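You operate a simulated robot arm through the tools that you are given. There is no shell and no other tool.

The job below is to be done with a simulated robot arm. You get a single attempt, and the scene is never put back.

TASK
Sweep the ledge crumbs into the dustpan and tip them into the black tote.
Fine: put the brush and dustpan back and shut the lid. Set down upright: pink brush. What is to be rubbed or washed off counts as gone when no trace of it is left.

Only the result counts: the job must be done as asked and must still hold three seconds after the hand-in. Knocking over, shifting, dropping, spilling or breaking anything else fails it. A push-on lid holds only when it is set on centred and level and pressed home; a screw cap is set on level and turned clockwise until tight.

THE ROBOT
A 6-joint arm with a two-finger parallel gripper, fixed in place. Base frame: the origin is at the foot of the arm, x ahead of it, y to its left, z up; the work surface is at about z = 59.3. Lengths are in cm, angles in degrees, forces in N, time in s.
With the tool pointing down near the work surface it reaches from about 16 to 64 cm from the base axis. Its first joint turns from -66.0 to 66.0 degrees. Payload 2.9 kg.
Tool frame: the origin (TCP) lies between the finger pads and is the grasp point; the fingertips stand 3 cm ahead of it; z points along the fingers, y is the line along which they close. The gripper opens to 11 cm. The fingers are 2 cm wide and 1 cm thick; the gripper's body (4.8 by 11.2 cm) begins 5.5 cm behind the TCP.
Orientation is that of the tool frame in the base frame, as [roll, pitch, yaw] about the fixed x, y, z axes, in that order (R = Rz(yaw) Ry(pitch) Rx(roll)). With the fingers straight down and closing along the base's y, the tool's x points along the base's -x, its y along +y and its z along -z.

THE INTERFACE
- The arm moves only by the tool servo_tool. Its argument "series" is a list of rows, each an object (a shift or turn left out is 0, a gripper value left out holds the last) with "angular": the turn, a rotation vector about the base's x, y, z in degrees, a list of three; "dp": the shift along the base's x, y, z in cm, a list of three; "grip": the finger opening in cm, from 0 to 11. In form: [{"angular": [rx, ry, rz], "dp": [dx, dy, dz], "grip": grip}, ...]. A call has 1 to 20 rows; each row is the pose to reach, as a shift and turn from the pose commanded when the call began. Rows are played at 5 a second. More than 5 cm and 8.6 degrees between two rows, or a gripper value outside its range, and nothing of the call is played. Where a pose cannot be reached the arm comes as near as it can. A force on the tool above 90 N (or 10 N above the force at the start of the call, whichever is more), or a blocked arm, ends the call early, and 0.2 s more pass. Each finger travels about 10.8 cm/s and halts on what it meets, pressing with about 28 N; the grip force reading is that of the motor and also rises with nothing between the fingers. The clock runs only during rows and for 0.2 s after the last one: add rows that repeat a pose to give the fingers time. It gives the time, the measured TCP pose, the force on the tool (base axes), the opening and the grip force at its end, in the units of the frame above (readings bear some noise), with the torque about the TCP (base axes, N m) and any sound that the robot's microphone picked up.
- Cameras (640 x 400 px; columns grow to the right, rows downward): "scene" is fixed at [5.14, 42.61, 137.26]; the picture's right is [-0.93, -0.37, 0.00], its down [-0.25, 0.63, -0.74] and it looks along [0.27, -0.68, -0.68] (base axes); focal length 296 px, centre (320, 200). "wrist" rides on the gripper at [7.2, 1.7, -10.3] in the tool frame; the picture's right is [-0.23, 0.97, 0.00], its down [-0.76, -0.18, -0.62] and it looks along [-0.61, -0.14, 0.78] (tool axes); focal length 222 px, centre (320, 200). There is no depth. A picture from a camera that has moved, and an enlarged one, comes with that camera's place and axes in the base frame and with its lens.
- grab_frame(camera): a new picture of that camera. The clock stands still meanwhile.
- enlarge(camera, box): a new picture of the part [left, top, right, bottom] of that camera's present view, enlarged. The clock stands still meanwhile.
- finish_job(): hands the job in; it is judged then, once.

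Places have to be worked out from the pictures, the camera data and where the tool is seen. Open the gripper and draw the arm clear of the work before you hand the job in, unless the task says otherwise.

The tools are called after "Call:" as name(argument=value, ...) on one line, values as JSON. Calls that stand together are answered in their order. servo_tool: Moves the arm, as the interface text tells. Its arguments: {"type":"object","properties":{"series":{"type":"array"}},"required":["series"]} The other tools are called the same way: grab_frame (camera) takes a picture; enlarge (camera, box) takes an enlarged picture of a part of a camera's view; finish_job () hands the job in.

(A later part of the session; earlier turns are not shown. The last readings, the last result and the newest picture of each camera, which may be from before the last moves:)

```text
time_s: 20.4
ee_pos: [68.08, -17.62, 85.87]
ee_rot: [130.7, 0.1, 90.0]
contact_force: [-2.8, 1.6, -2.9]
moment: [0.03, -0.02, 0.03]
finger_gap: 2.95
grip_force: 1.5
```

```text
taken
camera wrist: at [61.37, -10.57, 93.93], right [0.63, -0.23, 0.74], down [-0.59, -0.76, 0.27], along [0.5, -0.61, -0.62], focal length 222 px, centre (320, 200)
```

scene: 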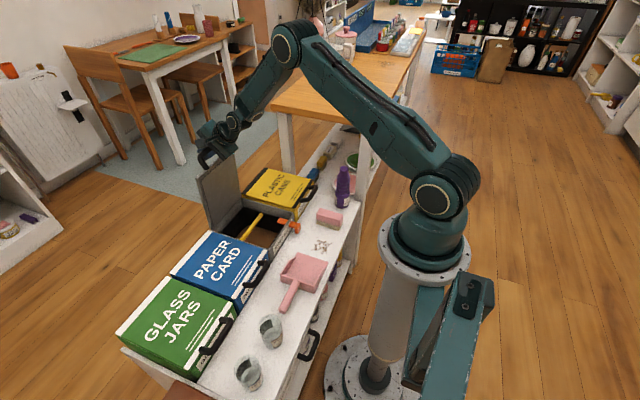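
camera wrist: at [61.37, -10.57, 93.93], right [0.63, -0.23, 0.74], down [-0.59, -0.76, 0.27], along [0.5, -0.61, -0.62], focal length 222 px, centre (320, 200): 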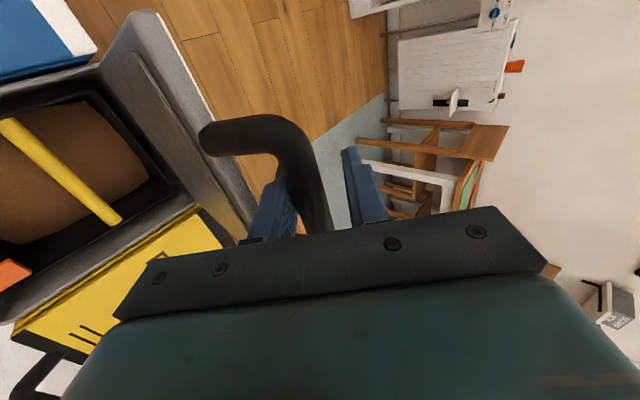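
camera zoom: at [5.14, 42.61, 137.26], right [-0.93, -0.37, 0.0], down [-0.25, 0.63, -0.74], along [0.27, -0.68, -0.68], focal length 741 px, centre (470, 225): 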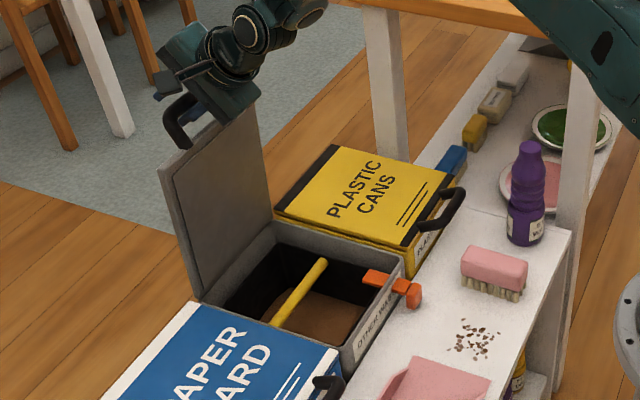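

Force is released; the lid stands near vertical with the bar loose between the fingers. I'll open the fingers a bit more and see whether the lid stays up on its own.

Call:
servo_tool(series=[{"grip": 3.4}, {"grip": 4.0}, {"grip": 4.0}, {"grip": 4.0}, {"grip": 4.0}])

Call:
enlarge(camera="scene", box=[180, 110, 340, 270])

Call:
grab_frame(camera="wrist")

```text
time_s: 21.6
ee_pos: [68.08, -17.71, 85.64]
ee_rot: [131.0, 0.1, 90.0]
contact_force: [-0.3, -0.3, -0.1]
moment: [0.01, 0.02, 0.01]
finger_gap: 3.99
grip_force: 0.2
```

```text
2.50 times, centred on (260, 190) of scene
camera zoom: at [5.14, 42.61, 137.26], right [-0.93, -0.37, 0.0], down [-0.25, 0.63, -0.74], along [0.27, -0.68, -0.68], focal length 741 px, centre (470, 225)
```

zoom: 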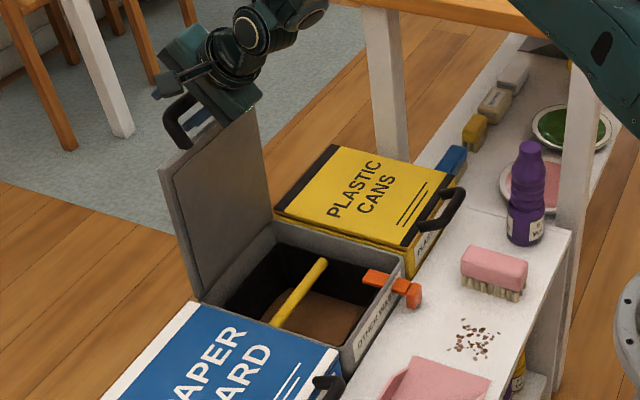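

```text
taken
camera wrist: at [61.29, -10.57, 93.73], right [0.64, -0.23, 0.74], down [-0.59, -0.76, 0.27], along [0.5, -0.61, -0.62], focal length 222 px, centre (320, 200)
```

wrist: 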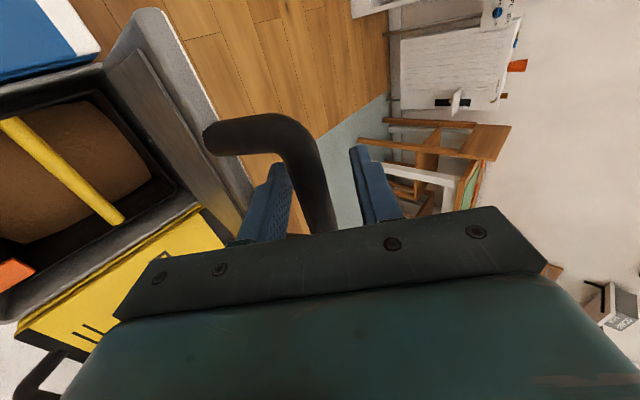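

The lid is standing free (zero force, bar touching neither finger). I'll withdraw straight back along the tool axis and watch that it stays up.

Call:
servo_tool(series=[{"dp": [-1.5, 0, 1.3], "grip": 4}, {"dp": [-3.0, 0, 2.6], "grip": 4}, {"dp": [-4.5, 0, 3.9], "grip": 4}, {"dp": [-6.8, 0, 5.9], "grip": 4}, {"dp": [-9, 0, 8], "grip": 4}, {"dp": [-11.5, 1, 10], "grip": 4}, {"dp": [-14, 2, 12], "grip": 4}, {"dp": [-14, 2, 12], "grip": 4}])

Call:
enlarge(camera="scene", box=[180, 110, 340, 270])

Call:
grab_frame(camera="wrist")

```text
time_s: 23.4
ee_pos: [53.81, -15.68, 97.89]
ee_rot: [131.1, 0.0, 90.0]
contact_force: [0.0, 0.2, 0.2]
moment: [-0.01, -0.01, 0.01]
finger_gap: 4.01
grip_force: 0.2
```

```text
2.50 times, centred on (260, 190) of scene
camera zoom: at [5.14, 42.61, 137.26], right [-0.93, -0.37, 0.0], down [-0.25, 0.63, -0.74], along [0.27, -0.68, -0.68], focal length 741 px, centre (470, 225)
```

zoom: 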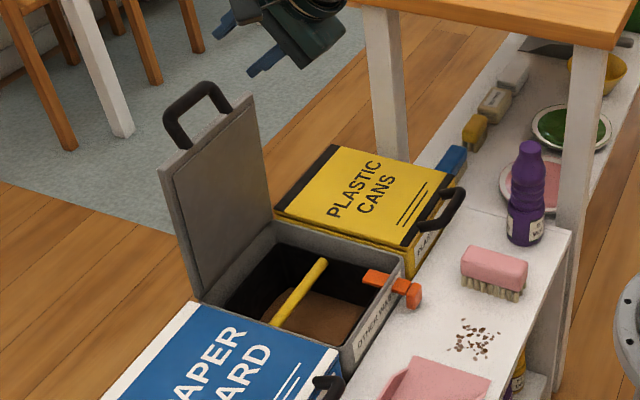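

```text
taken
camera wrist: at [47.21, -8.61, 105.96], right [0.64, -0.23, 0.74], down [-0.59, -0.76, 0.27], along [0.5, -0.61, -0.62], focal length 222 px, centre (320, 200)
```

wrist: 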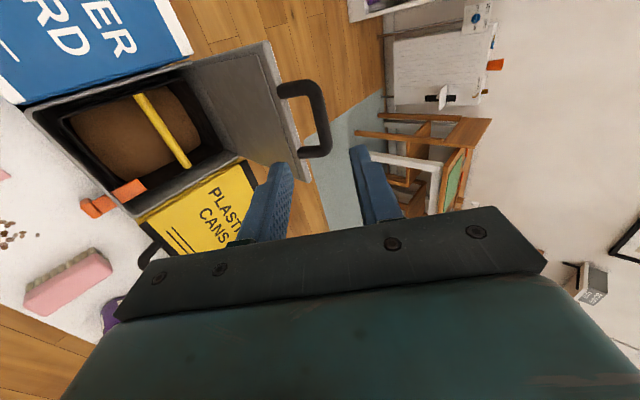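

The lid stays open on its own. I'll take a close look inside the tote.

Call:
enlarge(camera="wrist", box=[20, 60, 220, 220])

Call:
enlarge(camera="scene", box=[230, 200, 300, 255])

```text
2.50 times, centred on (120, 140) of wrist
camera zoom: at [47.21, -8.61, 105.96], right [0.64, -0.23, 0.74], down [-0.59, -0.76, 0.27], along [0.5, -0.61, -0.62], focal length 555 px, centre (820, 350)
```

zoom: 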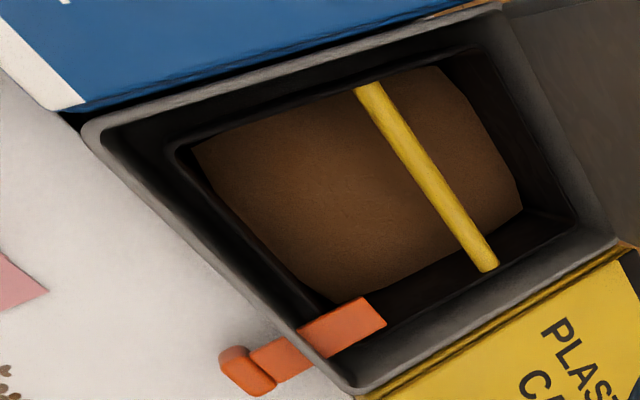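

```text
7.27 times, centred on (265, 228) of scene
camera zoom: at [5.14, 42.61, 137.26], right [-0.93, -0.37, 0.0], down [-0.25, 0.63, -0.74], along [0.27, -0.68, -0.68], focal length 2155 px, centre (720, 0)
```

zoom: 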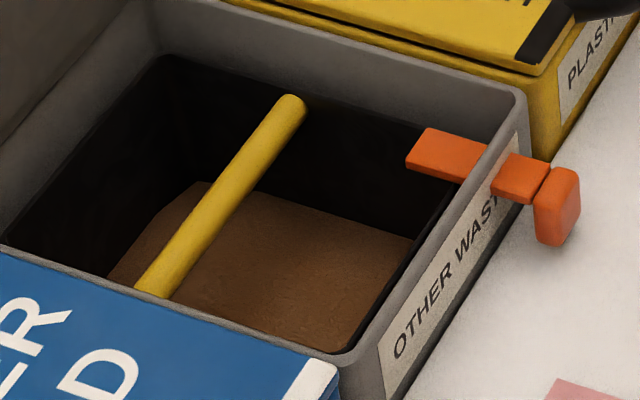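

The tote is open with nothing in the way of pouring. Now I'll bring the tool back to straight down.

Call:
servo_tool(series=[{"dp": [-3, -0.5, 0], "angular": [0, 8.15, 0], "grip": 6}, {"dp": [-6, -1, -1], "angular": [0, 16.3, 0], "grip": 8}, {"dp": [-9, -1.5, -2], "angular": [0, 24.45, 0], "grip": 8}, {"dp": [-12, -2, -3], "angular": [0, 32.6, 0], "grip": 8}, {"dp": [-15, -2.5, -5], "angular": [0, 40.75, 0], "grip": 8}, {"dp": [-18, -3, -7], "angular": [0, 48.9, 0], "grip": 8}, {"dp": [-18, -3, -7], "angular": [0, 48.9, 0], "grip": 8}])

Call:
servo_tool(series=[{"dp": [-0.5, -0.5, -1], "angular": [0, 0, 8.2], "grip": 8}, {"dp": [-1, -1, -2], "angular": [0, 0, 16.4]}, {"dp": [-1.5, -1.5, -3], "angular": [0, 0, 24.6]}, {"dp": [-2, -2, -4], "angular": [0, 0, 32.8]}, {"dp": [-2.5, -2.5, -5], "angular": [0, 0, 41]}, {"dp": [-3, -3, -6], "angular": [0, 0, 49.2]}, {"dp": [-3.5, -3.5, -7], "angular": [0, 0, 57.4]}, {"dp": [-4, -4, -8.5], "angular": [0, 0, 65.6]}, {"dp": [-4.5, -4.5, -10], "angular": [0, 0, 73.8]}, {"dp": [-5, -5, -11.5], "angular": [0, 0, 82]}, {"dp": [-5.5, -5.5, -13], "angular": [0, 0, 90]}, {"dp": [-5.5, -5.5, -13], "angular": [0, 0, 90]}])

Call:
grab_frame(camera="wrist")

Call:
grab_frame(camera="scene")

```text
time_s: 25.0
ee_pos: [36.32, -18.59, 90.71]
ee_rot: [-180.0, 0.0, 90.1]
contact_force: [0.0, -0.2, 0.5]
moment: [0.01, 0.02, -0.01]
finger_gap: 8.0
grip_force: 0.1
```

```text
time_s: 27.6
ee_pos: [30.56, -24.05, 77.7]
ee_rot: [179.9, 0.0, 180.0]
contact_force: [-0.4, -0.2, -0.3]
moment: [0.0, 0.04, 0.01]
finger_gap: 8.0
grip_force: 0.1
```

```text
taken
camera wrist: at [23.36, -22.66, 88.09], right [0.23, 0.97, 0.0], down [0.76, -0.18, 0.62], along [0.61, -0.14, -0.78], focal length 222 px, centre (320, 200)
```

wrist: 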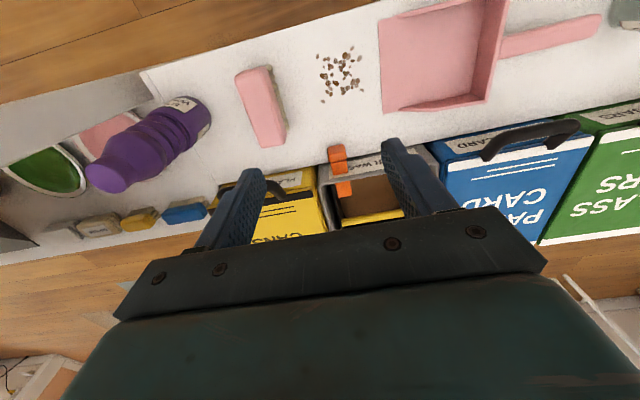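

```text
taken
```

scene: 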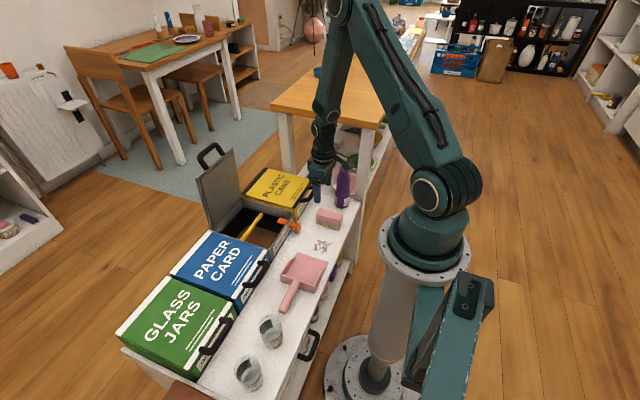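

Now close-ups of the brush, crumbs and dustpan to get accurate positions.

Call:
enlarge(camera="wrist", box=[210, 30, 410, 155])

Call:
enlarge(camera="wrist", box=[350, 0, 640, 130])

Call:
enlarge(camera="scene", box=[270, 190, 370, 260])

Call:
enlarge(camera="scene", box=[260, 235, 350, 325])

```text
3.20 times, centred on (310, 92) of wrist
camera zoom: at [23.36, -22.66, 88.09], right [0.23, 0.97, 0.0], down [0.76, -0.18, 0.62], along [0.61, -0.14, -0.78], focal length 711 px, centre (352, 544)
```

zoom: 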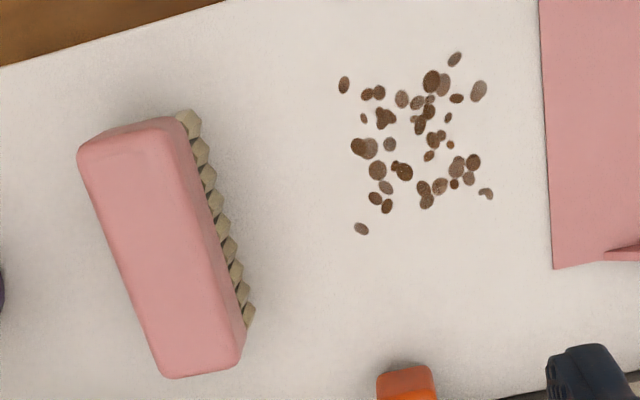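

```text
2.21 times, centred on (495, 65) of wrist
camera zoom: at [23.36, -22.66, 88.09], right [0.23, 0.97, 0.0], down [0.76, -0.18, 0.62], along [0.61, -0.14, -0.78], focal length 490 px, centre (-66, 498)
```

zoom: 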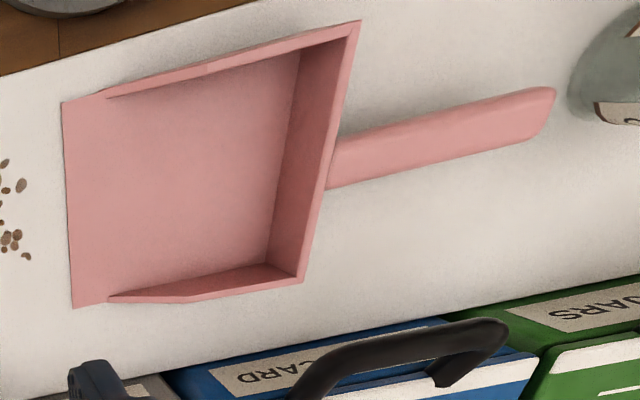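

```text
5.71 times, centred on (320, 225) of scene
camera zoom: at [5.14, 42.61, 137.26], right [-0.93, -0.37, 0.0], down [-0.25, 0.63, -0.74], along [0.27, -0.68, -0.68], focal length 1693 px, centre (320, 57)
```

zoom: 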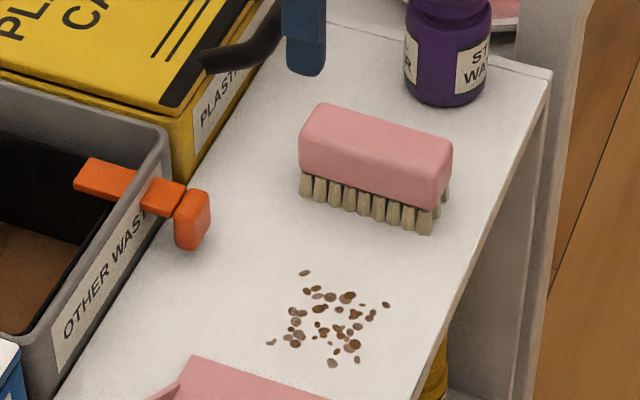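

```text
4.44 times, centred on (305, 280) of scene
camera zoom: at [5.14, 42.61, 137.26], right [-0.93, -0.37, 0.0], down [-0.25, 0.63, -0.74], along [0.27, -0.68, -0.68], focal length 1317 px, centre (387, -156)
```

zoom: 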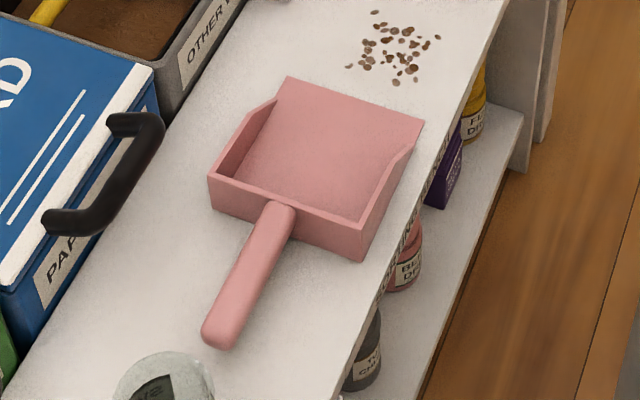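

The brush block is about x 26–36, y −34.7 to −30.4, top z≈55.8, turned by about −3.5°, on its bristles; the pan's lip is at y≈−15.2, x 25–37, its back wall at y≈−2. I'll move above the brush with the gripper turned −3.5° to match.

Call:
servo_tool(series=[{"dp": [0.2, -2.8, -2.5], "angular": [0, 0, -1.2], "grip": 8}, {"dp": [0.4, -5.7, -5], "angular": [0, 0, -2.4], "grip": 8}, {"dp": [0.64, -8.55, -8], "angular": [0, 0, -3.5], "grip": 8}, {"dp": [0.64, -8.55, -12], "angular": [0, 0, -3.5], "grip": 8}, {"dp": [0.64, -8.55, -15], "angular": [0, 0, -3.5], "grip": 8}, {"dp": [0.64, -8.55, -15], "angular": [0, 0, -3.5], "grip": 8}])

Call:
grab_frame(camera="wrist")

Call:
enlarge(camera="scene", box=[280, 150, 380, 250])

```text
time_s: 29.0
ee_pos: [31.31, -32.71, 62.71]
ee_rot: [179.9, -0.1, 176.6]
contact_force: [-0.4, 0.0, -0.3]
moment: [0.01, -0.02, -0.04]
finger_gap: 8.01
grip_force: 0.1
```

```text
taken
camera wrist: at [24.1, -30.73, 73.07], right [0.29, 0.96, 0.0], down [0.75, -0.23, 0.62], along [0.6, -0.18, -0.78], focal length 222 px, centre (320, 200)
```

wrist: 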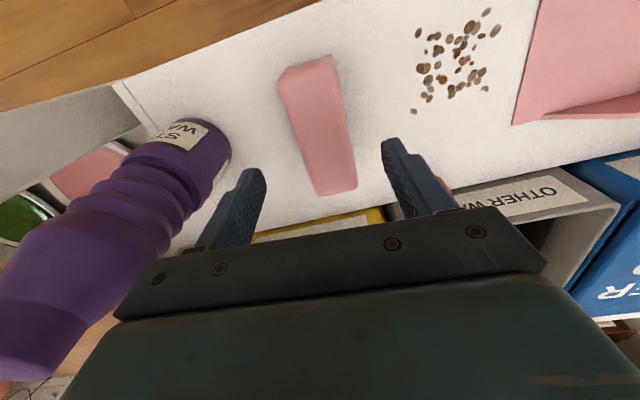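

```text
4.00 times, centred on (330, 200) of scene
camera zoom: at [5.14, 42.61, 137.26], right [-0.93, -0.37, 0.0], down [-0.25, 0.63, -0.74], along [0.27, -0.68, -0.68], focal length 1185 px, centre (280, 200)
```

zoom: 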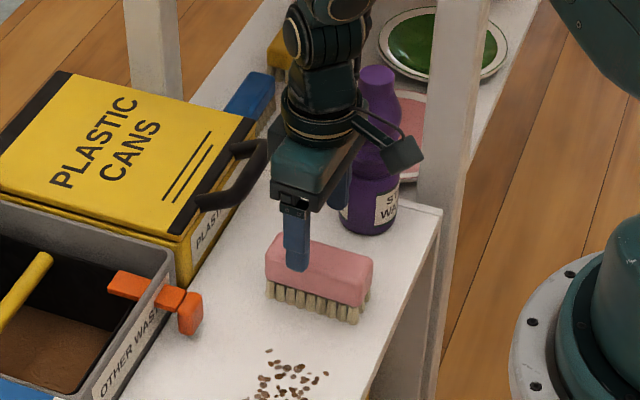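

Brush reads centred at about (31.5, −32.6) in this view; the fingers are on either side. I'll lower to z≈55 and close gently.

Call:
servo_tool(series=[{"dp": [0, 0, -2.5], "grip": 7.5}, {"dp": [0, 0, -5], "grip": 7.5}, {"dp": [0, 0, -6.7], "grip": 7.5}, {"dp": [0, 0, -7.6], "grip": 7.5}, {"dp": [0, 0, -7.6], "grip": 7.5}])

Call:
grab_frame(camera="wrist")

Call:
enlarge(camera="scene", box=[290, 170, 370, 250])

```text
time_s: 30.2
ee_pos: [31.27, -32.72, 54.82]
ee_rot: [179.9, 0.0, 176.5]
contact_force: [0.7, -0.3, 0.1]
moment: [-0.01, -0.01, 0.02]
finger_gap: 7.49
grip_force: 0.0
```

```text
taken
camera wrist: at [24.09, -30.77, 65.39], right [0.29, 0.96, 0.0], down [0.75, -0.23, 0.62], along [0.6, -0.18, -0.78], focal length 222 px, centre (320, 200)
```

wrist: 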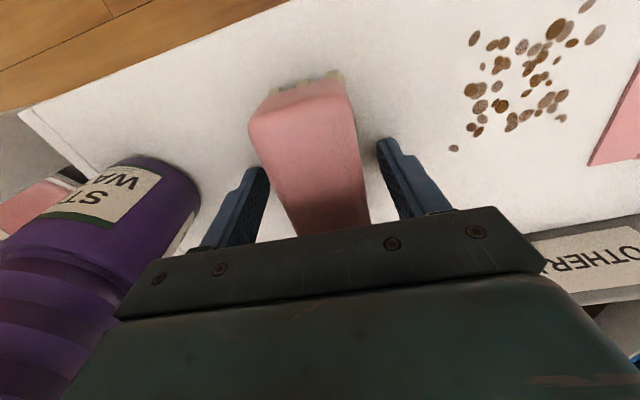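

```text
5.00 times, centred on (330, 210) of scene
camera zoom: at [5.14, 42.61, 137.26], right [-0.93, -0.37, 0.0], down [-0.25, 0.63, -0.74], along [0.27, -0.68, -0.68], focal length 1481 px, centre (270, 150)
```

zoom: 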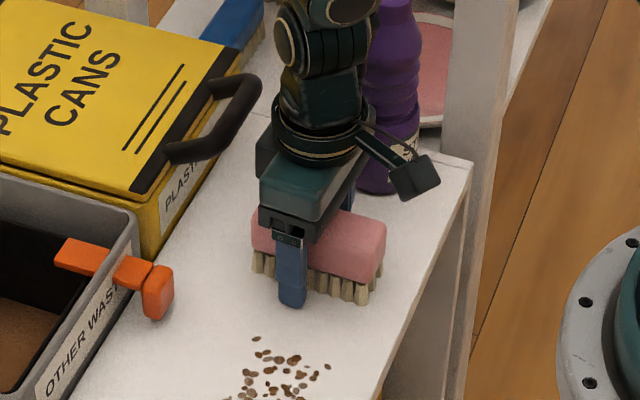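

The fingers flank the brush well. I'll close on it.

Call:
servo_tool(series=[{"grip": 5}, {"grip": 3}, {"grip": 3}, {"grip": 3}])

Call:
grab_frame(camera="wrist")

```text
time_s: 31.2
ee_pos: [31.31, -32.74, 55.07]
ee_rot: [180.0, 0.1, 176.5]
contact_force: [0.0, 0.0, -0.3]
moment: [-0.02, 0.03, -0.02]
finger_gap: 4.53
grip_force: 27.8
```

```text
taken
camera wrist: at [24.09, -30.77, 65.41], right [0.29, 0.96, 0.0], down [0.75, -0.23, 0.62], along [0.6, -0.18, -0.78], focal length 222 px, centre (320, 200)
```

wrist: 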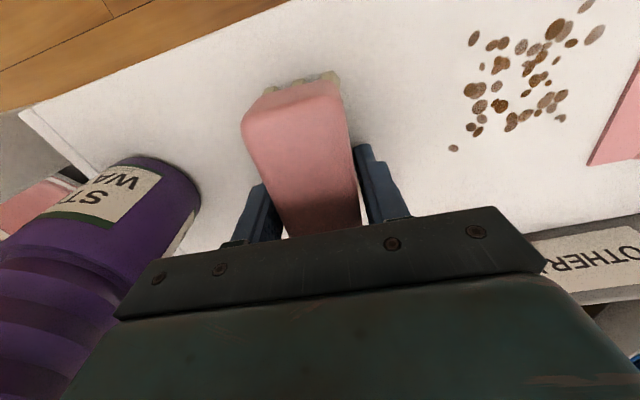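

The brush is held (gap 4.53 cm). I'll sweep it along the ledge toward the pan slowly at its resting height, straightening the yaw, stopping just short of the lip.

Call:
servo_tool(series=[{"dp": [0, 1, 0], "angular": [0, 0, 1], "grip": 3}, {"dp": [0, 2.2, 0], "angular": [0, 0, 2], "grip": 3}, {"dp": [0, 3.5, 0], "angular": [0, 0, 3.5], "grip": 3}, {"dp": [0, 4.8, 0], "angular": [0, 0, 3.5], "grip": 3}, {"dp": [0, 6, 0], "angular": [0, 0, 3.5], "grip": 3}, {"dp": [0, 6, 0], "angular": [0, 0, 3.5], "grip": 3}])

Call:
grab_frame(camera="wrist")

Call:
enlarge(camera="scene", box=[270, 190, 370, 270])

```text
time_s: 32.6
ee_pos: [31.25, -26.8, 55.1]
ee_rot: [179.9, -0.1, -180.0]
contact_force: [0.8, 0.1, -0.3]
moment: [0.02, 0.03, 0.02]
finger_gap: 4.54
grip_force: 27.9
```

```text
taken
camera wrist: at [23.96, -25.25, 65.44], right [0.23, 0.97, 0.0], down [0.76, -0.18, 0.62], along [0.61, -0.14, -0.78], focal length 222 px, centre (320, 200)
```

wrist: 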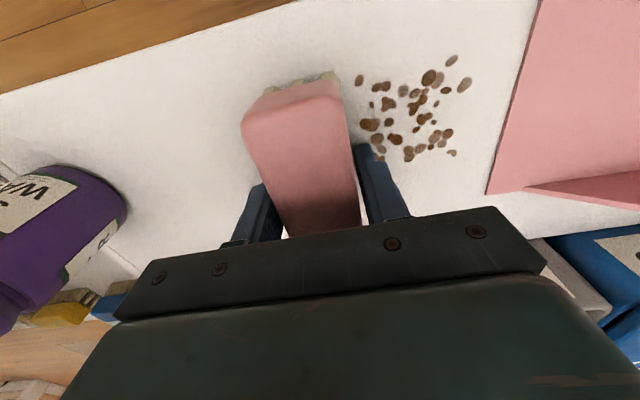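

```text
5.00 times, centred on (320, 230) of scene
camera zoom: at [5.14, 42.61, 137.26], right [-0.93, -0.37, 0.0], down [-0.25, 0.63, -0.74], along [0.27, -0.68, -0.68], focal length 1481 px, centre (320, 50)
```

zoom: 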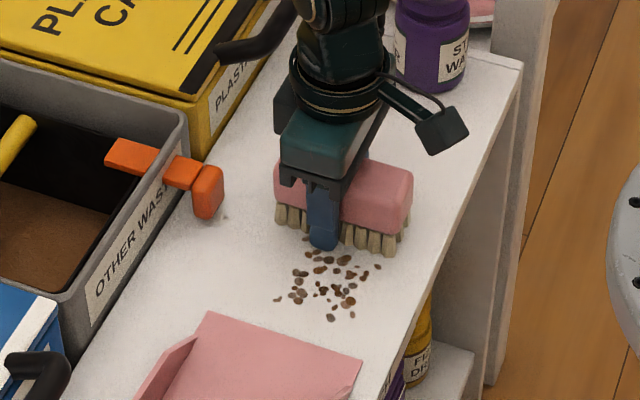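

The crumbs are now right ahead of the brush. I'll press down very slightly and keep sweeping to just short of the pan's lip.

Call:
servo_tool(series=[{"dp": [0, 0, -0.1], "grip": 3}, {"dp": [0, 1, -0.1], "grip": 3}, {"dp": [0, 2, -0.1], "grip": 3}, {"dp": [0, 3, -0.1], "grip": 3}, {"dp": [0, 4, -0.1], "grip": 3}, {"dp": [0, 4, -0.1], "grip": 3}])

Call:
grab_frame(camera="wrist")

Call:
enlarge(camera="scene", box=[270, 200, 370, 280])

```text
time_s: 34.0
ee_pos: [31.22, -22.85, 55.03]
ee_rot: [179.9, 0.1, -180.0]
contact_force: [-0.4, -4.7, 11.0]
moment: [-0.17, 0.01, -0.01]
finger_gap: 4.54
grip_force: 27.8
```

```text
taken
camera wrist: at [23.9, -21.16, 65.38], right [0.23, 0.97, 0.0], down [0.76, -0.18, 0.62], along [0.61, -0.14, -0.78], focal length 222 px, centre (320, 200)
```

wrist: 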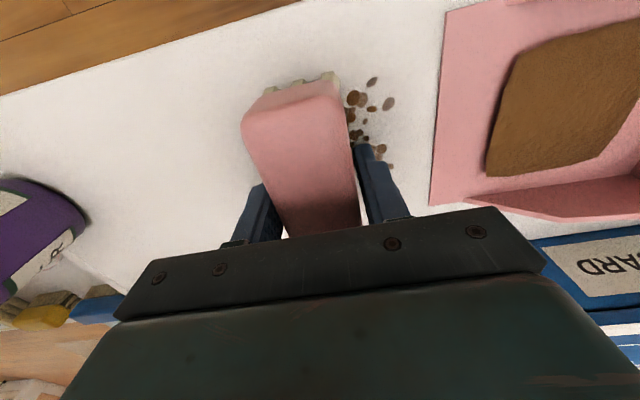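

```text
5.00 times, centred on (320, 240) of scene
camera zoom: at [5.13, 42.61, 137.26], right [-0.93, -0.37, 0.0], down [-0.25, 0.63, -0.74], along [0.27, -0.68, -0.68], focal length 1481 px, centre (320, 0)
```

zoom: 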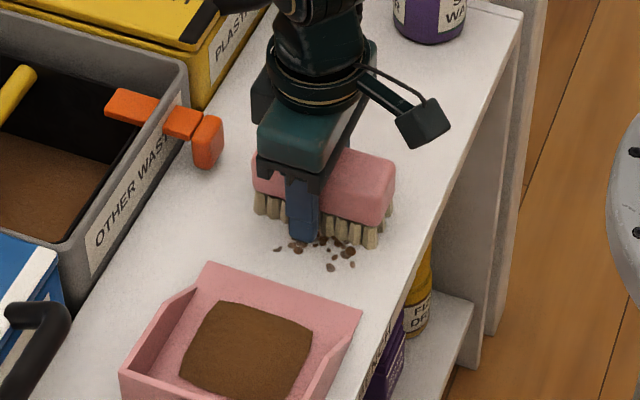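

The crumbs under the brush vanish from the ledge and a pile shows up in the pan. I'll continue the sweep over the remaining crumbs, staying short of the lip.

Call:
servo_tool(series=[{"dp": [0, 1, 0], "grip": 3}, {"dp": [0, 2, 0], "grip": 3}, {"dp": [0, 3, 0], "grip": 3}, {"dp": [0, 4, 0], "grip": 3}, {"dp": [0, 4, 0], "grip": 3}])

Call:
grab_frame(camera="wrist")

Call:
enlarge(camera="scene", box=[270, 200, 370, 280])

```text
time_s: 35.2
ee_pos: [31.25, -18.67, 54.97]
ee_rot: [-180.0, 0.1, 179.9]
contact_force: [1.2, -7.7, 22.6]
moment: [-0.23, 0.06, 0.01]
finger_gap: 4.5
grip_force: 28.5
```

```text
taken
camera wrist: at [23.96, -17.18, 65.35], right [0.23, 0.97, 0.0], down [0.76, -0.18, 0.62], along [0.61, -0.14, -0.78], focal length 222 px, centre (320, 200)
```

wrist: 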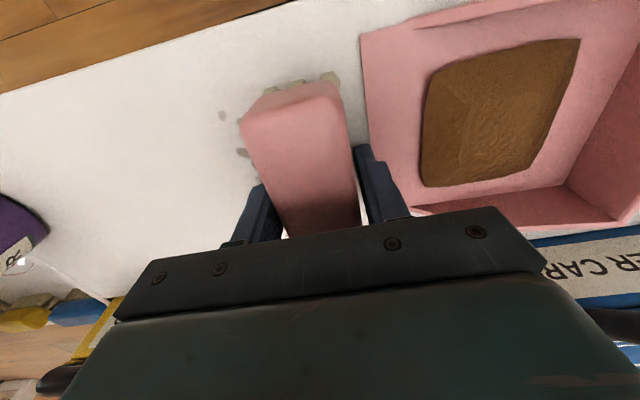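

```text
5.00 times, centred on (320, 240) of scene
camera zoom: at [5.12, 42.61, 137.26], right [-0.93, -0.37, 0.0], down [-0.25, 0.63, -0.74], along [0.27, -0.68, -0.68], focal length 1481 px, centre (320, 0)
```

zoom: 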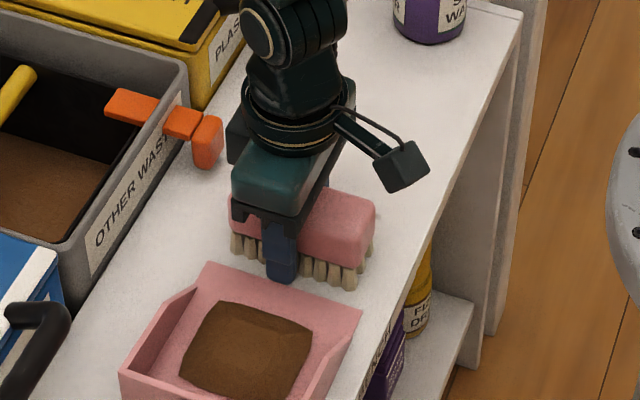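

Almost all crumbs are gone but faint traces remain behind the brush. I'll lift the brush, move back and look at the patch.

Call:
servo_tool(series=[{"dp": [0, 0, 1], "grip": 3}, {"dp": [0, -2, 3], "grip": 3}, {"dp": [0, -5.5, 5], "grip": 3}, {"dp": [0, -9.5, 5], "grip": 3}, {"dp": [0, -13, 5], "grip": 3}, {"dp": [0, -13, 5], "grip": 3}])

Call:
grab_frame(camera="wrist")

Call:
enlarge(camera="wrist", box=[300, 20, 500, 170])

Call:
enlarge(camera="scene", box=[290, 215, 360, 270])

```text
time_s: 36.6
ee_pos: [31.05, -31.61, 60.02]
ee_rot: [179.8, 0.1, -180.0]
contact_force: [-0.2, 0.1, 0.5]
moment: [0.01, -0.01, -0.01]
finger_gap: 3.94
grip_force: 28.1
```

```text
taken
camera wrist: at [23.76, -30.1, 70.38], right [0.23, 0.97, 0.0], down [0.76, -0.18, 0.62], along [0.61, -0.14, -0.78], focal length 222 px, centre (320, 200)
```

wrist: 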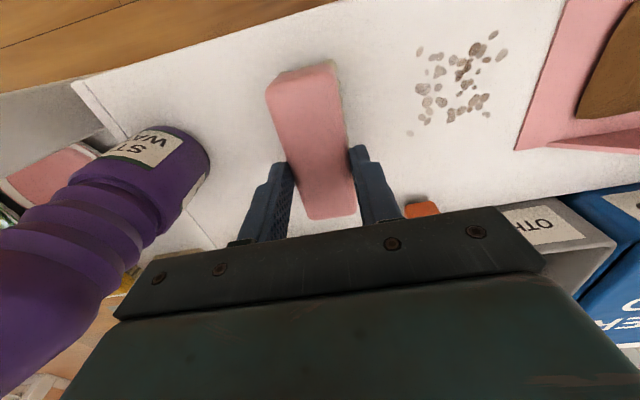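

```text
2.67 times, centred on (400, 95) of wrist
camera zoom: at [23.76, -30.1, 70.38], right [0.23, 0.97, 0.0], down [0.76, -0.18, 0.62], along [0.61, -0.14, -0.78], focal length 592 px, centre (107, 480)
```

zoom: 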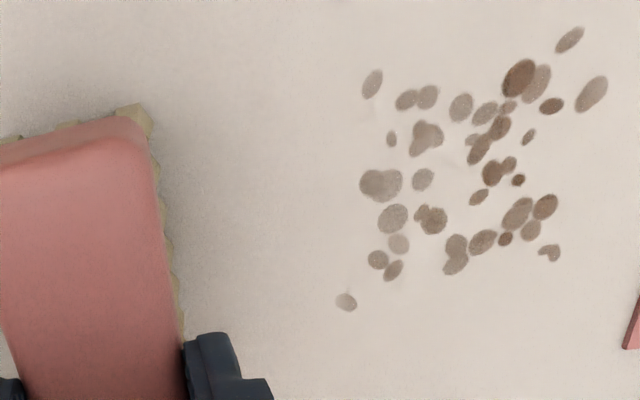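

```text
7.27 times, centred on (325, 242) of scene
camera zoom: at [5.14, 42.6, 137.26], right [-0.93, -0.37, 0.0], down [-0.25, 0.63, -0.74], along [0.27, -0.68, -0.68], focal length 2155 px, centre (284, -109)
```

zoom: 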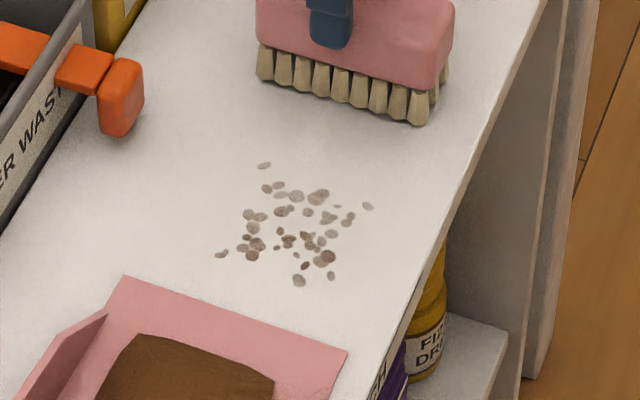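

Gap dropped from 4.53 to 3.94, so the brush seems to have slipped down in the grip. I'll look closely before doing anything else.

Call:
enlarge(camera="scene", box=[290, 160, 380, 240])

Call:
enlarge(camera="wrist", box=[220, 40, 420, 240])

```text
5.00 times, centred on (335, 200) of scene
camera zoom: at [5.14, 42.6, 137.26], right [-0.93, -0.37, 0.0], down [-0.25, 0.63, -0.74], along [0.27, -0.68, -0.68], focal length 1481 px, centre (245, 200)
```

zoom: 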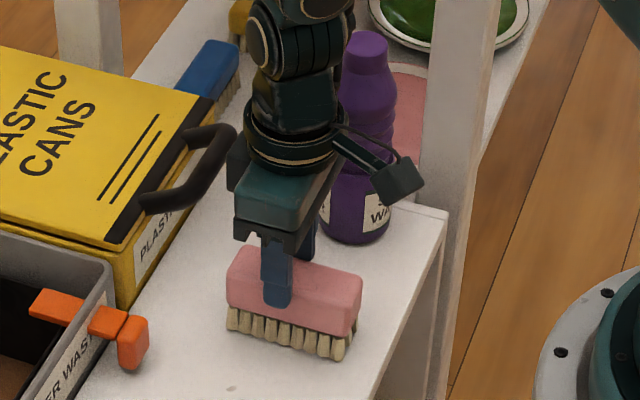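

```text
2.00 times, centred on (320, 140) of wrist
camera zoom: at [23.76, -30.1, 70.38], right [0.23, 0.97, 0.0], down [0.76, -0.18, 0.62], along [0.61, -0.14, -0.78], focal length 444 px, centre (320, 320)
```

zoom: 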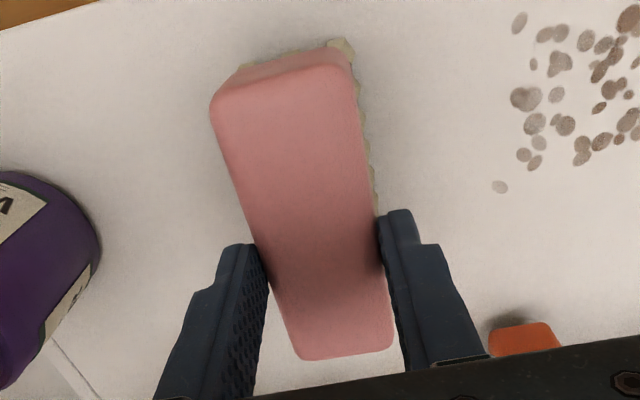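

The finger tips had been on the flared bristles, and the brush slid down until the block itself was clamped (3.94 cm). I'll set the brush back down gently here and re-grip it higher on the block. First lower 2 cm and read the force.

Call:
servo_tool(series=[{"dp": [0, -0.4, -0.7], "grip": 3}, {"dp": [0, -0.8, -1.4], "grip": 3}, {"dp": [0, -0.8, -2.0], "grip": 3}, {"dp": [0, -0.8, -2.0], "grip": 3}])

Call:
enlarge(camera="scene", box=[290, 160, 380, 240])

```text
time_s: 37.6
ee_pos: [31.32, -32.65, 58.28]
ee_rot: [-180.0, 0.2, 179.9]
contact_force: [-4.3, 5.4, 45.3]
moment: [0.31, 0.16, -0.02]
finger_gap: 3.93
grip_force: 28.4
```

```text
5.00 times, centred on (335, 200) of scene
camera zoom: at [5.09, 42.66, 137.25], right [-0.93, -0.37, 0.0], down [-0.25, 0.63, -0.74], along [0.27, -0.68, -0.68], focal length 1481 px, centre (245, 200)
```

zoom: 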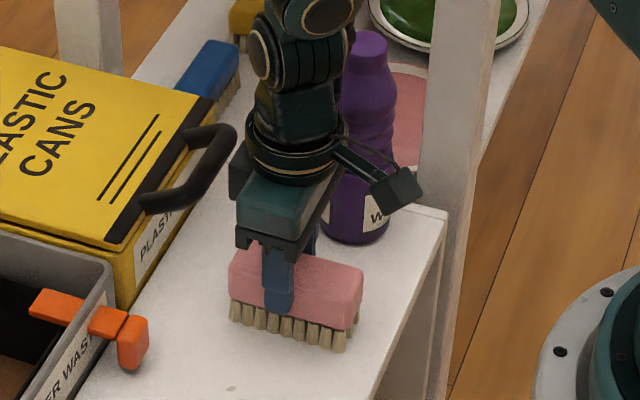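

The brush is firmly on the ledge now at TCP 58.3 (45 N down). I'll relieve the force, open, go about 1 cm lower (tips still above the bristles) and re-grip the block.

Call:
servo_tool(series=[{"dp": [0, 0, 0.3], "grip": 3}, {"dp": [0, 0, 0.3], "grip": 4.6}, {"dp": [0, 0, 0.3], "grip": 6}, {"dp": [0, 0, -0.3], "grip": 6}, {"dp": [0, 0, -0.8], "grip": 6}, {"dp": [0, 0, -0.8], "grip": 6}])

Call:
enlarge(camera="scene", box=[290, 160, 380, 240])

Call:
enlarge(camera="wrist", box=[220, 40, 420, 240])

```text
time_s: 39.0
ee_pos: [31.24, -32.54, 57.16]
ee_rot: [179.9, -0.1, -180.0]
contact_force: [-0.4, 0.4, 0.2]
moment: [0.02, -0.04, 0.01]
finger_gap: 5.98
grip_force: 0.0
```

```text
5.00 times, centred on (335, 200) of scene
camera zoom: at [5.14, 42.61, 137.26], right [-0.93, -0.37, 0.0], down [-0.25, 0.63, -0.74], along [0.27, -0.68, -0.68], focal length 1481 px, centre (245, 200)
```

zoom: 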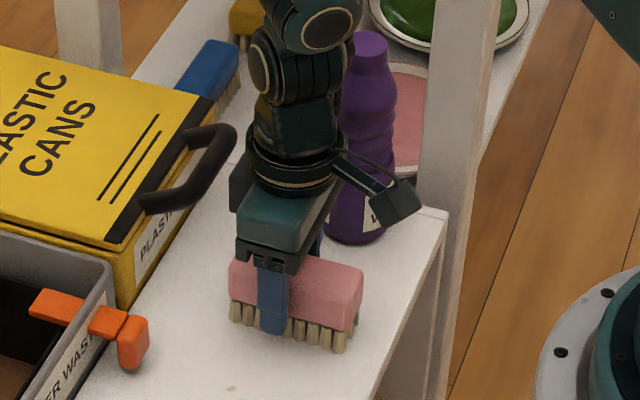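

```text
2.00 times, centred on (320, 140) of wrist
camera zoom: at [23.96, -30.99, 67.49], right [0.23, 0.97, 0.0], down [0.76, -0.18, 0.62], along [0.61, -0.14, -0.78], focal length 444 px, centre (320, 320)
```

zoom: 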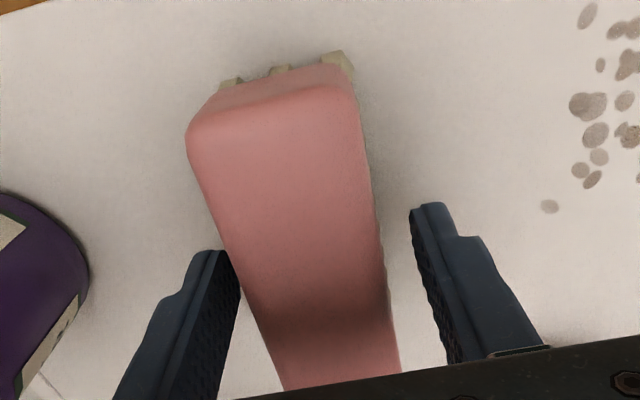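

Brush stands upright, centred between the fingers (≈ y −32.7). Closing on the block now and lifting slightly to verify the hold.

Call:
servo_tool(series=[{"grip": 4.5}, {"grip": 3}, {"grip": 3}, {"grip": 3}, {"dp": [0, 0, 0.6], "grip": 3}, {"dp": [0, 0, 1.2], "grip": 3}, {"dp": [0, 0, 1.2], "grip": 3}])

Call:
enlarge(camera="scene", box=[290, 160, 380, 240])

```text
time_s: 40.6
ee_pos: [31.35, -32.56, 58.37]
ee_rot: [179.9, 0.0, 180.0]
contact_force: [-0.7, -0.6, -1.7]
moment: [-0.02, 0.0, 0.0]
finger_gap: 3.96
grip_force: 27.9
```

```text
5.00 times, centred on (335, 200) of scene
camera zoom: at [5.14, 42.61, 137.26], right [-0.93, -0.37, 0.0], down [-0.25, 0.63, -0.74], along [0.27, -0.68, -0.68], focal length 1481 px, centre (245, 200)
```

zoom: 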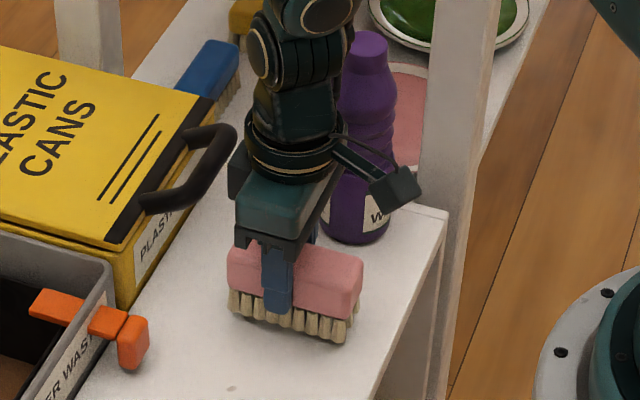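

The hold is firm now (gap 3.96). I'll do two more sweeping strokes toward the pan, shifted 0.6 cm toward the robot to cover the whole patch, lifting on the way back.

Call:
servo_tool(series=[{"dp": [-0.6, 3, 0], "grip": 3}, {"dp": [-0.6, 5.5, 0], "grip": 3}, {"dp": [-0.6, 5.5, -1.3], "grip": 3}, {"dp": [-0.6, 6.9, -1.3], "grip": 3}, {"dp": [-0.6, 8.3, -1.3], "grip": 3}, {"dp": [-0.6, 9.7, -1.3], "grip": 3}, {"dp": [-0.6, 11.1, -1.3], "grip": 3}, {"dp": [-0.6, 12.5, -1.3], "grip": 3}, {"dp": [-0.6, 13.7, -1.3], "grip": 3}, {"dp": [-0.6, 14.6, -1.3], "grip": 3}, {"dp": [-0.6, 14.6, 0], "grip": 3}, {"dp": [-0.6, 10.5, 0], "grip": 3}, {"dp": [-0.6, 6.5, 0], "grip": 3}, {"dp": [-0.6, 6, -1.3], "grip": 3}, {"dp": [-0.6, 7.5, -1.3], "grip": 3}, {"dp": [-0.6, 9.2, -1.3], "grip": 3}, {"dp": [-0.6, 11, -1.3], "grip": 3}, {"dp": [-0.6, 12.8, -1.3], "grip": 3}, {"dp": [-0.6, 14.6, -1.3], "grip": 3}, {"dp": [-0.6, 14.6, 0], "grip": 3}])

Call:
grab_frame(camera="wrist")

Call:
enlarge(camera="scene", box=[270, 190, 370, 280])

```text
time_s: 44.8
ee_pos: [30.72, -17.67, 58.54]
ee_rot: [179.8, 0.0, -180.0]
contact_force: [0.5, 0.1, -1.2]
moment: [0.0, 0.03, 0.04]
finger_gap: 3.96
grip_force: 28.1
```

```text
taken
camera wrist: at [23.46, -16.24, 68.82], right [0.23, 0.97, 0.0], down [0.76, -0.18, 0.62], along [0.61, -0.14, -0.78], focal length 222 px, centre (320, 200)
```

wrist: 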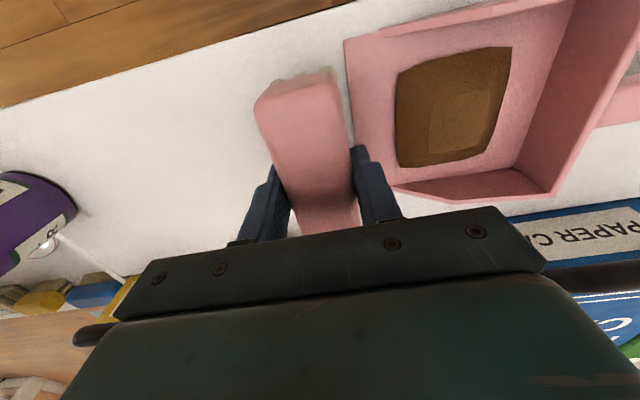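

```text
4.44 times, centred on (320, 235) of scene
camera zoom: at [5.14, 42.61, 137.26], right [-0.93, -0.37, 0.0], down [-0.25, 0.63, -0.74], along [0.27, -0.68, -0.68], focal length 1317 px, centre (320, 44)
```

zoom: 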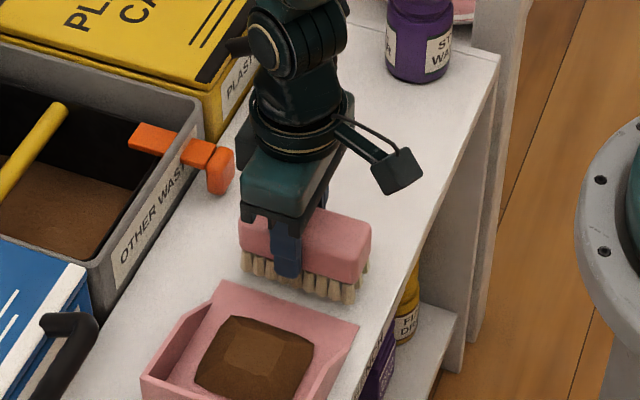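

The visible area behind the brush looks clean; I'll lift and move back toward the brush's place to inspect the patch.

Call:
servo_tool(series=[{"dp": [0, -3.5, 2], "grip": 3}, {"dp": [0.2, -7.5, 3], "grip": 3}, {"dp": [0.4, -11.5, 3], "grip": 3}, {"dp": [0.6, -15, 3], "grip": 3}, {"dp": [0.6, -15, 3], "grip": 3}])

Call:
enlarge(camera="wrist", box=[320, 0, 580, 170])

Call:
enlarge(camera="scene", box=[290, 215, 360, 270])

Call:
grab_frame(camera="wrist")

```text
time_s: 46.0
ee_pos: [31.3, -33.06, 61.46]
ee_rot: [179.8, 0.0, -180.0]
contact_force: [-0.2, 0.4, -0.2]
moment: [-0.04, 0.01, 0.01]
finger_gap: 3.94
grip_force: 28.0
```

```text
2.35 times, centred on (450, 85) of wrist
camera zoom: at [23.95, -31.54, 71.78], right [0.23, 0.97, 0.0], down [0.76, -0.18, 0.62], along [0.61, -0.14, -0.78], focal length 523 px, centre (14, 471)
```

zoom: 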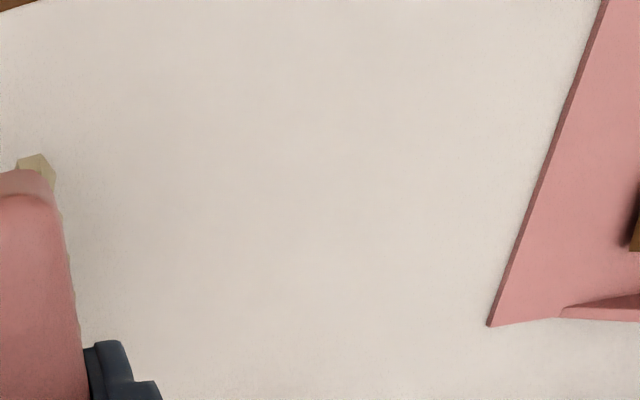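

```text
7.27 times, centred on (325, 242) of scene
camera zoom: at [5.14, 42.6, 137.26], right [-0.93, -0.37, 0.0], down [-0.25, 0.63, -0.74], along [0.27, -0.68, -0.68], focal length 2155 px, centre (284, -109)
```

zoom: 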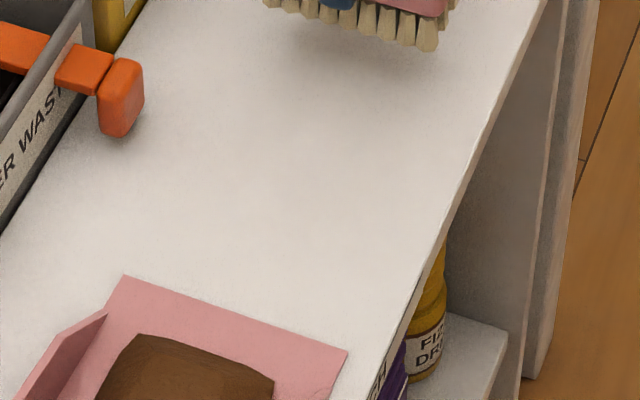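

```text
taken
camera wrist: at [23.95, -31.54, 71.78], right [0.23, 0.97, 0.0], down [0.76, -0.18, 0.62], along [0.61, -0.14, -0.78], focal length 222 px, centre (320, 200)
```

wrist: 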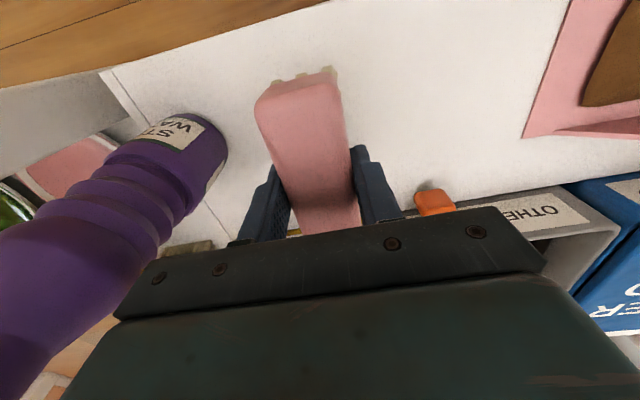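

The patch is clean, with no trace visible. Now I'll put the brush back at its original place, turned −3° as it was, lowering it gently.

Call:
servo_tool(series=[{"dp": [-0.2, 0.2, -1], "angular": [0, 0, -1.5], "grip": 3}, {"dp": [-0.25, 0.4, -2], "angular": [0, 0, -3], "grip": 3}, {"dp": [-0.25, 0.4, -3], "angular": [0, 0, -3], "grip": 3}, {"dp": [-0.25, 0.4, -3.8], "angular": [0, 0, -3], "grip": 3}, {"dp": [-0.25, 0.4, -4.1], "angular": [0, 0, -3], "grip": 3}, {"dp": [-0.25, 0.4, -4.1], "angular": [0, 0, -3], "grip": 3}])

Call:
enlarge(camera="scene", box=[290, 160, 380, 240])

Call:
enlarge(camera="wrist", box=[220, 40, 420, 240])

```text
time_s: 47.4
ee_pos: [31.07, -32.59, 57.27]
ee_rot: [179.9, 0.0, 177.0]
contact_force: [0.9, 0.9, -0.4]
moment: [0.01, 0.01, 0.01]
finger_gap: 3.93
grip_force: 28.2
```

```text
5.00 times, centred on (335, 200) of scene
camera zoom: at [5.14, 42.61, 137.26], right [-0.93, -0.37, 0.0], down [-0.25, 0.63, -0.74], along [0.27, -0.68, -0.68], focal length 1481 px, centre (245, 200)
```

zoom: 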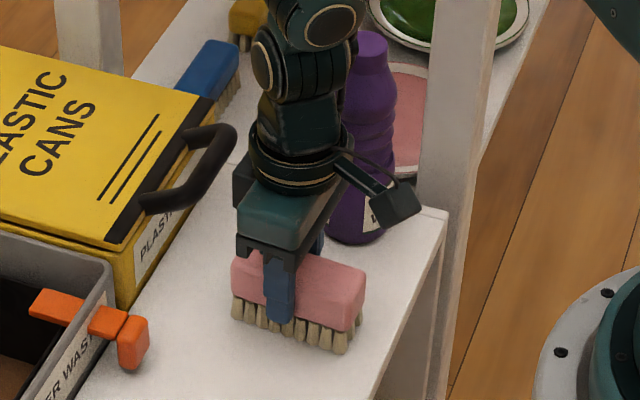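

```text
2.00 times, centred on (320, 140) of wrist
camera zoom: at [23.84, -30.69, 67.69], right [0.28, 0.96, 0.0], down [0.75, -0.22, 0.62], along [0.6, -0.17, -0.78], focal length 444 px, centre (320, 320)
```

zoom: 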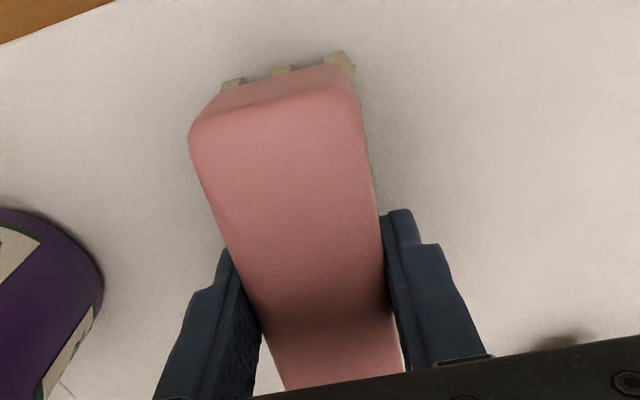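

No contact force yet; I'll lower by 0.15 cm steps until the bristles touch.

Call:
servo_tool(series=[{"dp": [0, 0, -0.08], "grip": 3}, {"dp": [0, 0, -0.15], "grip": 3}, {"dp": [0, 0, -0.15], "grip": 3}])

```text
time_s: 48.2
ee_pos: [30.97, -32.58, 57.2]
ee_rot: [179.8, 0.0, 177.0]
contact_force: [-1.4, 1.5, 4.4]
moment: [-0.08, -0.06, 0.02]
finger_gap: 3.95
grip_force: 27.9
```

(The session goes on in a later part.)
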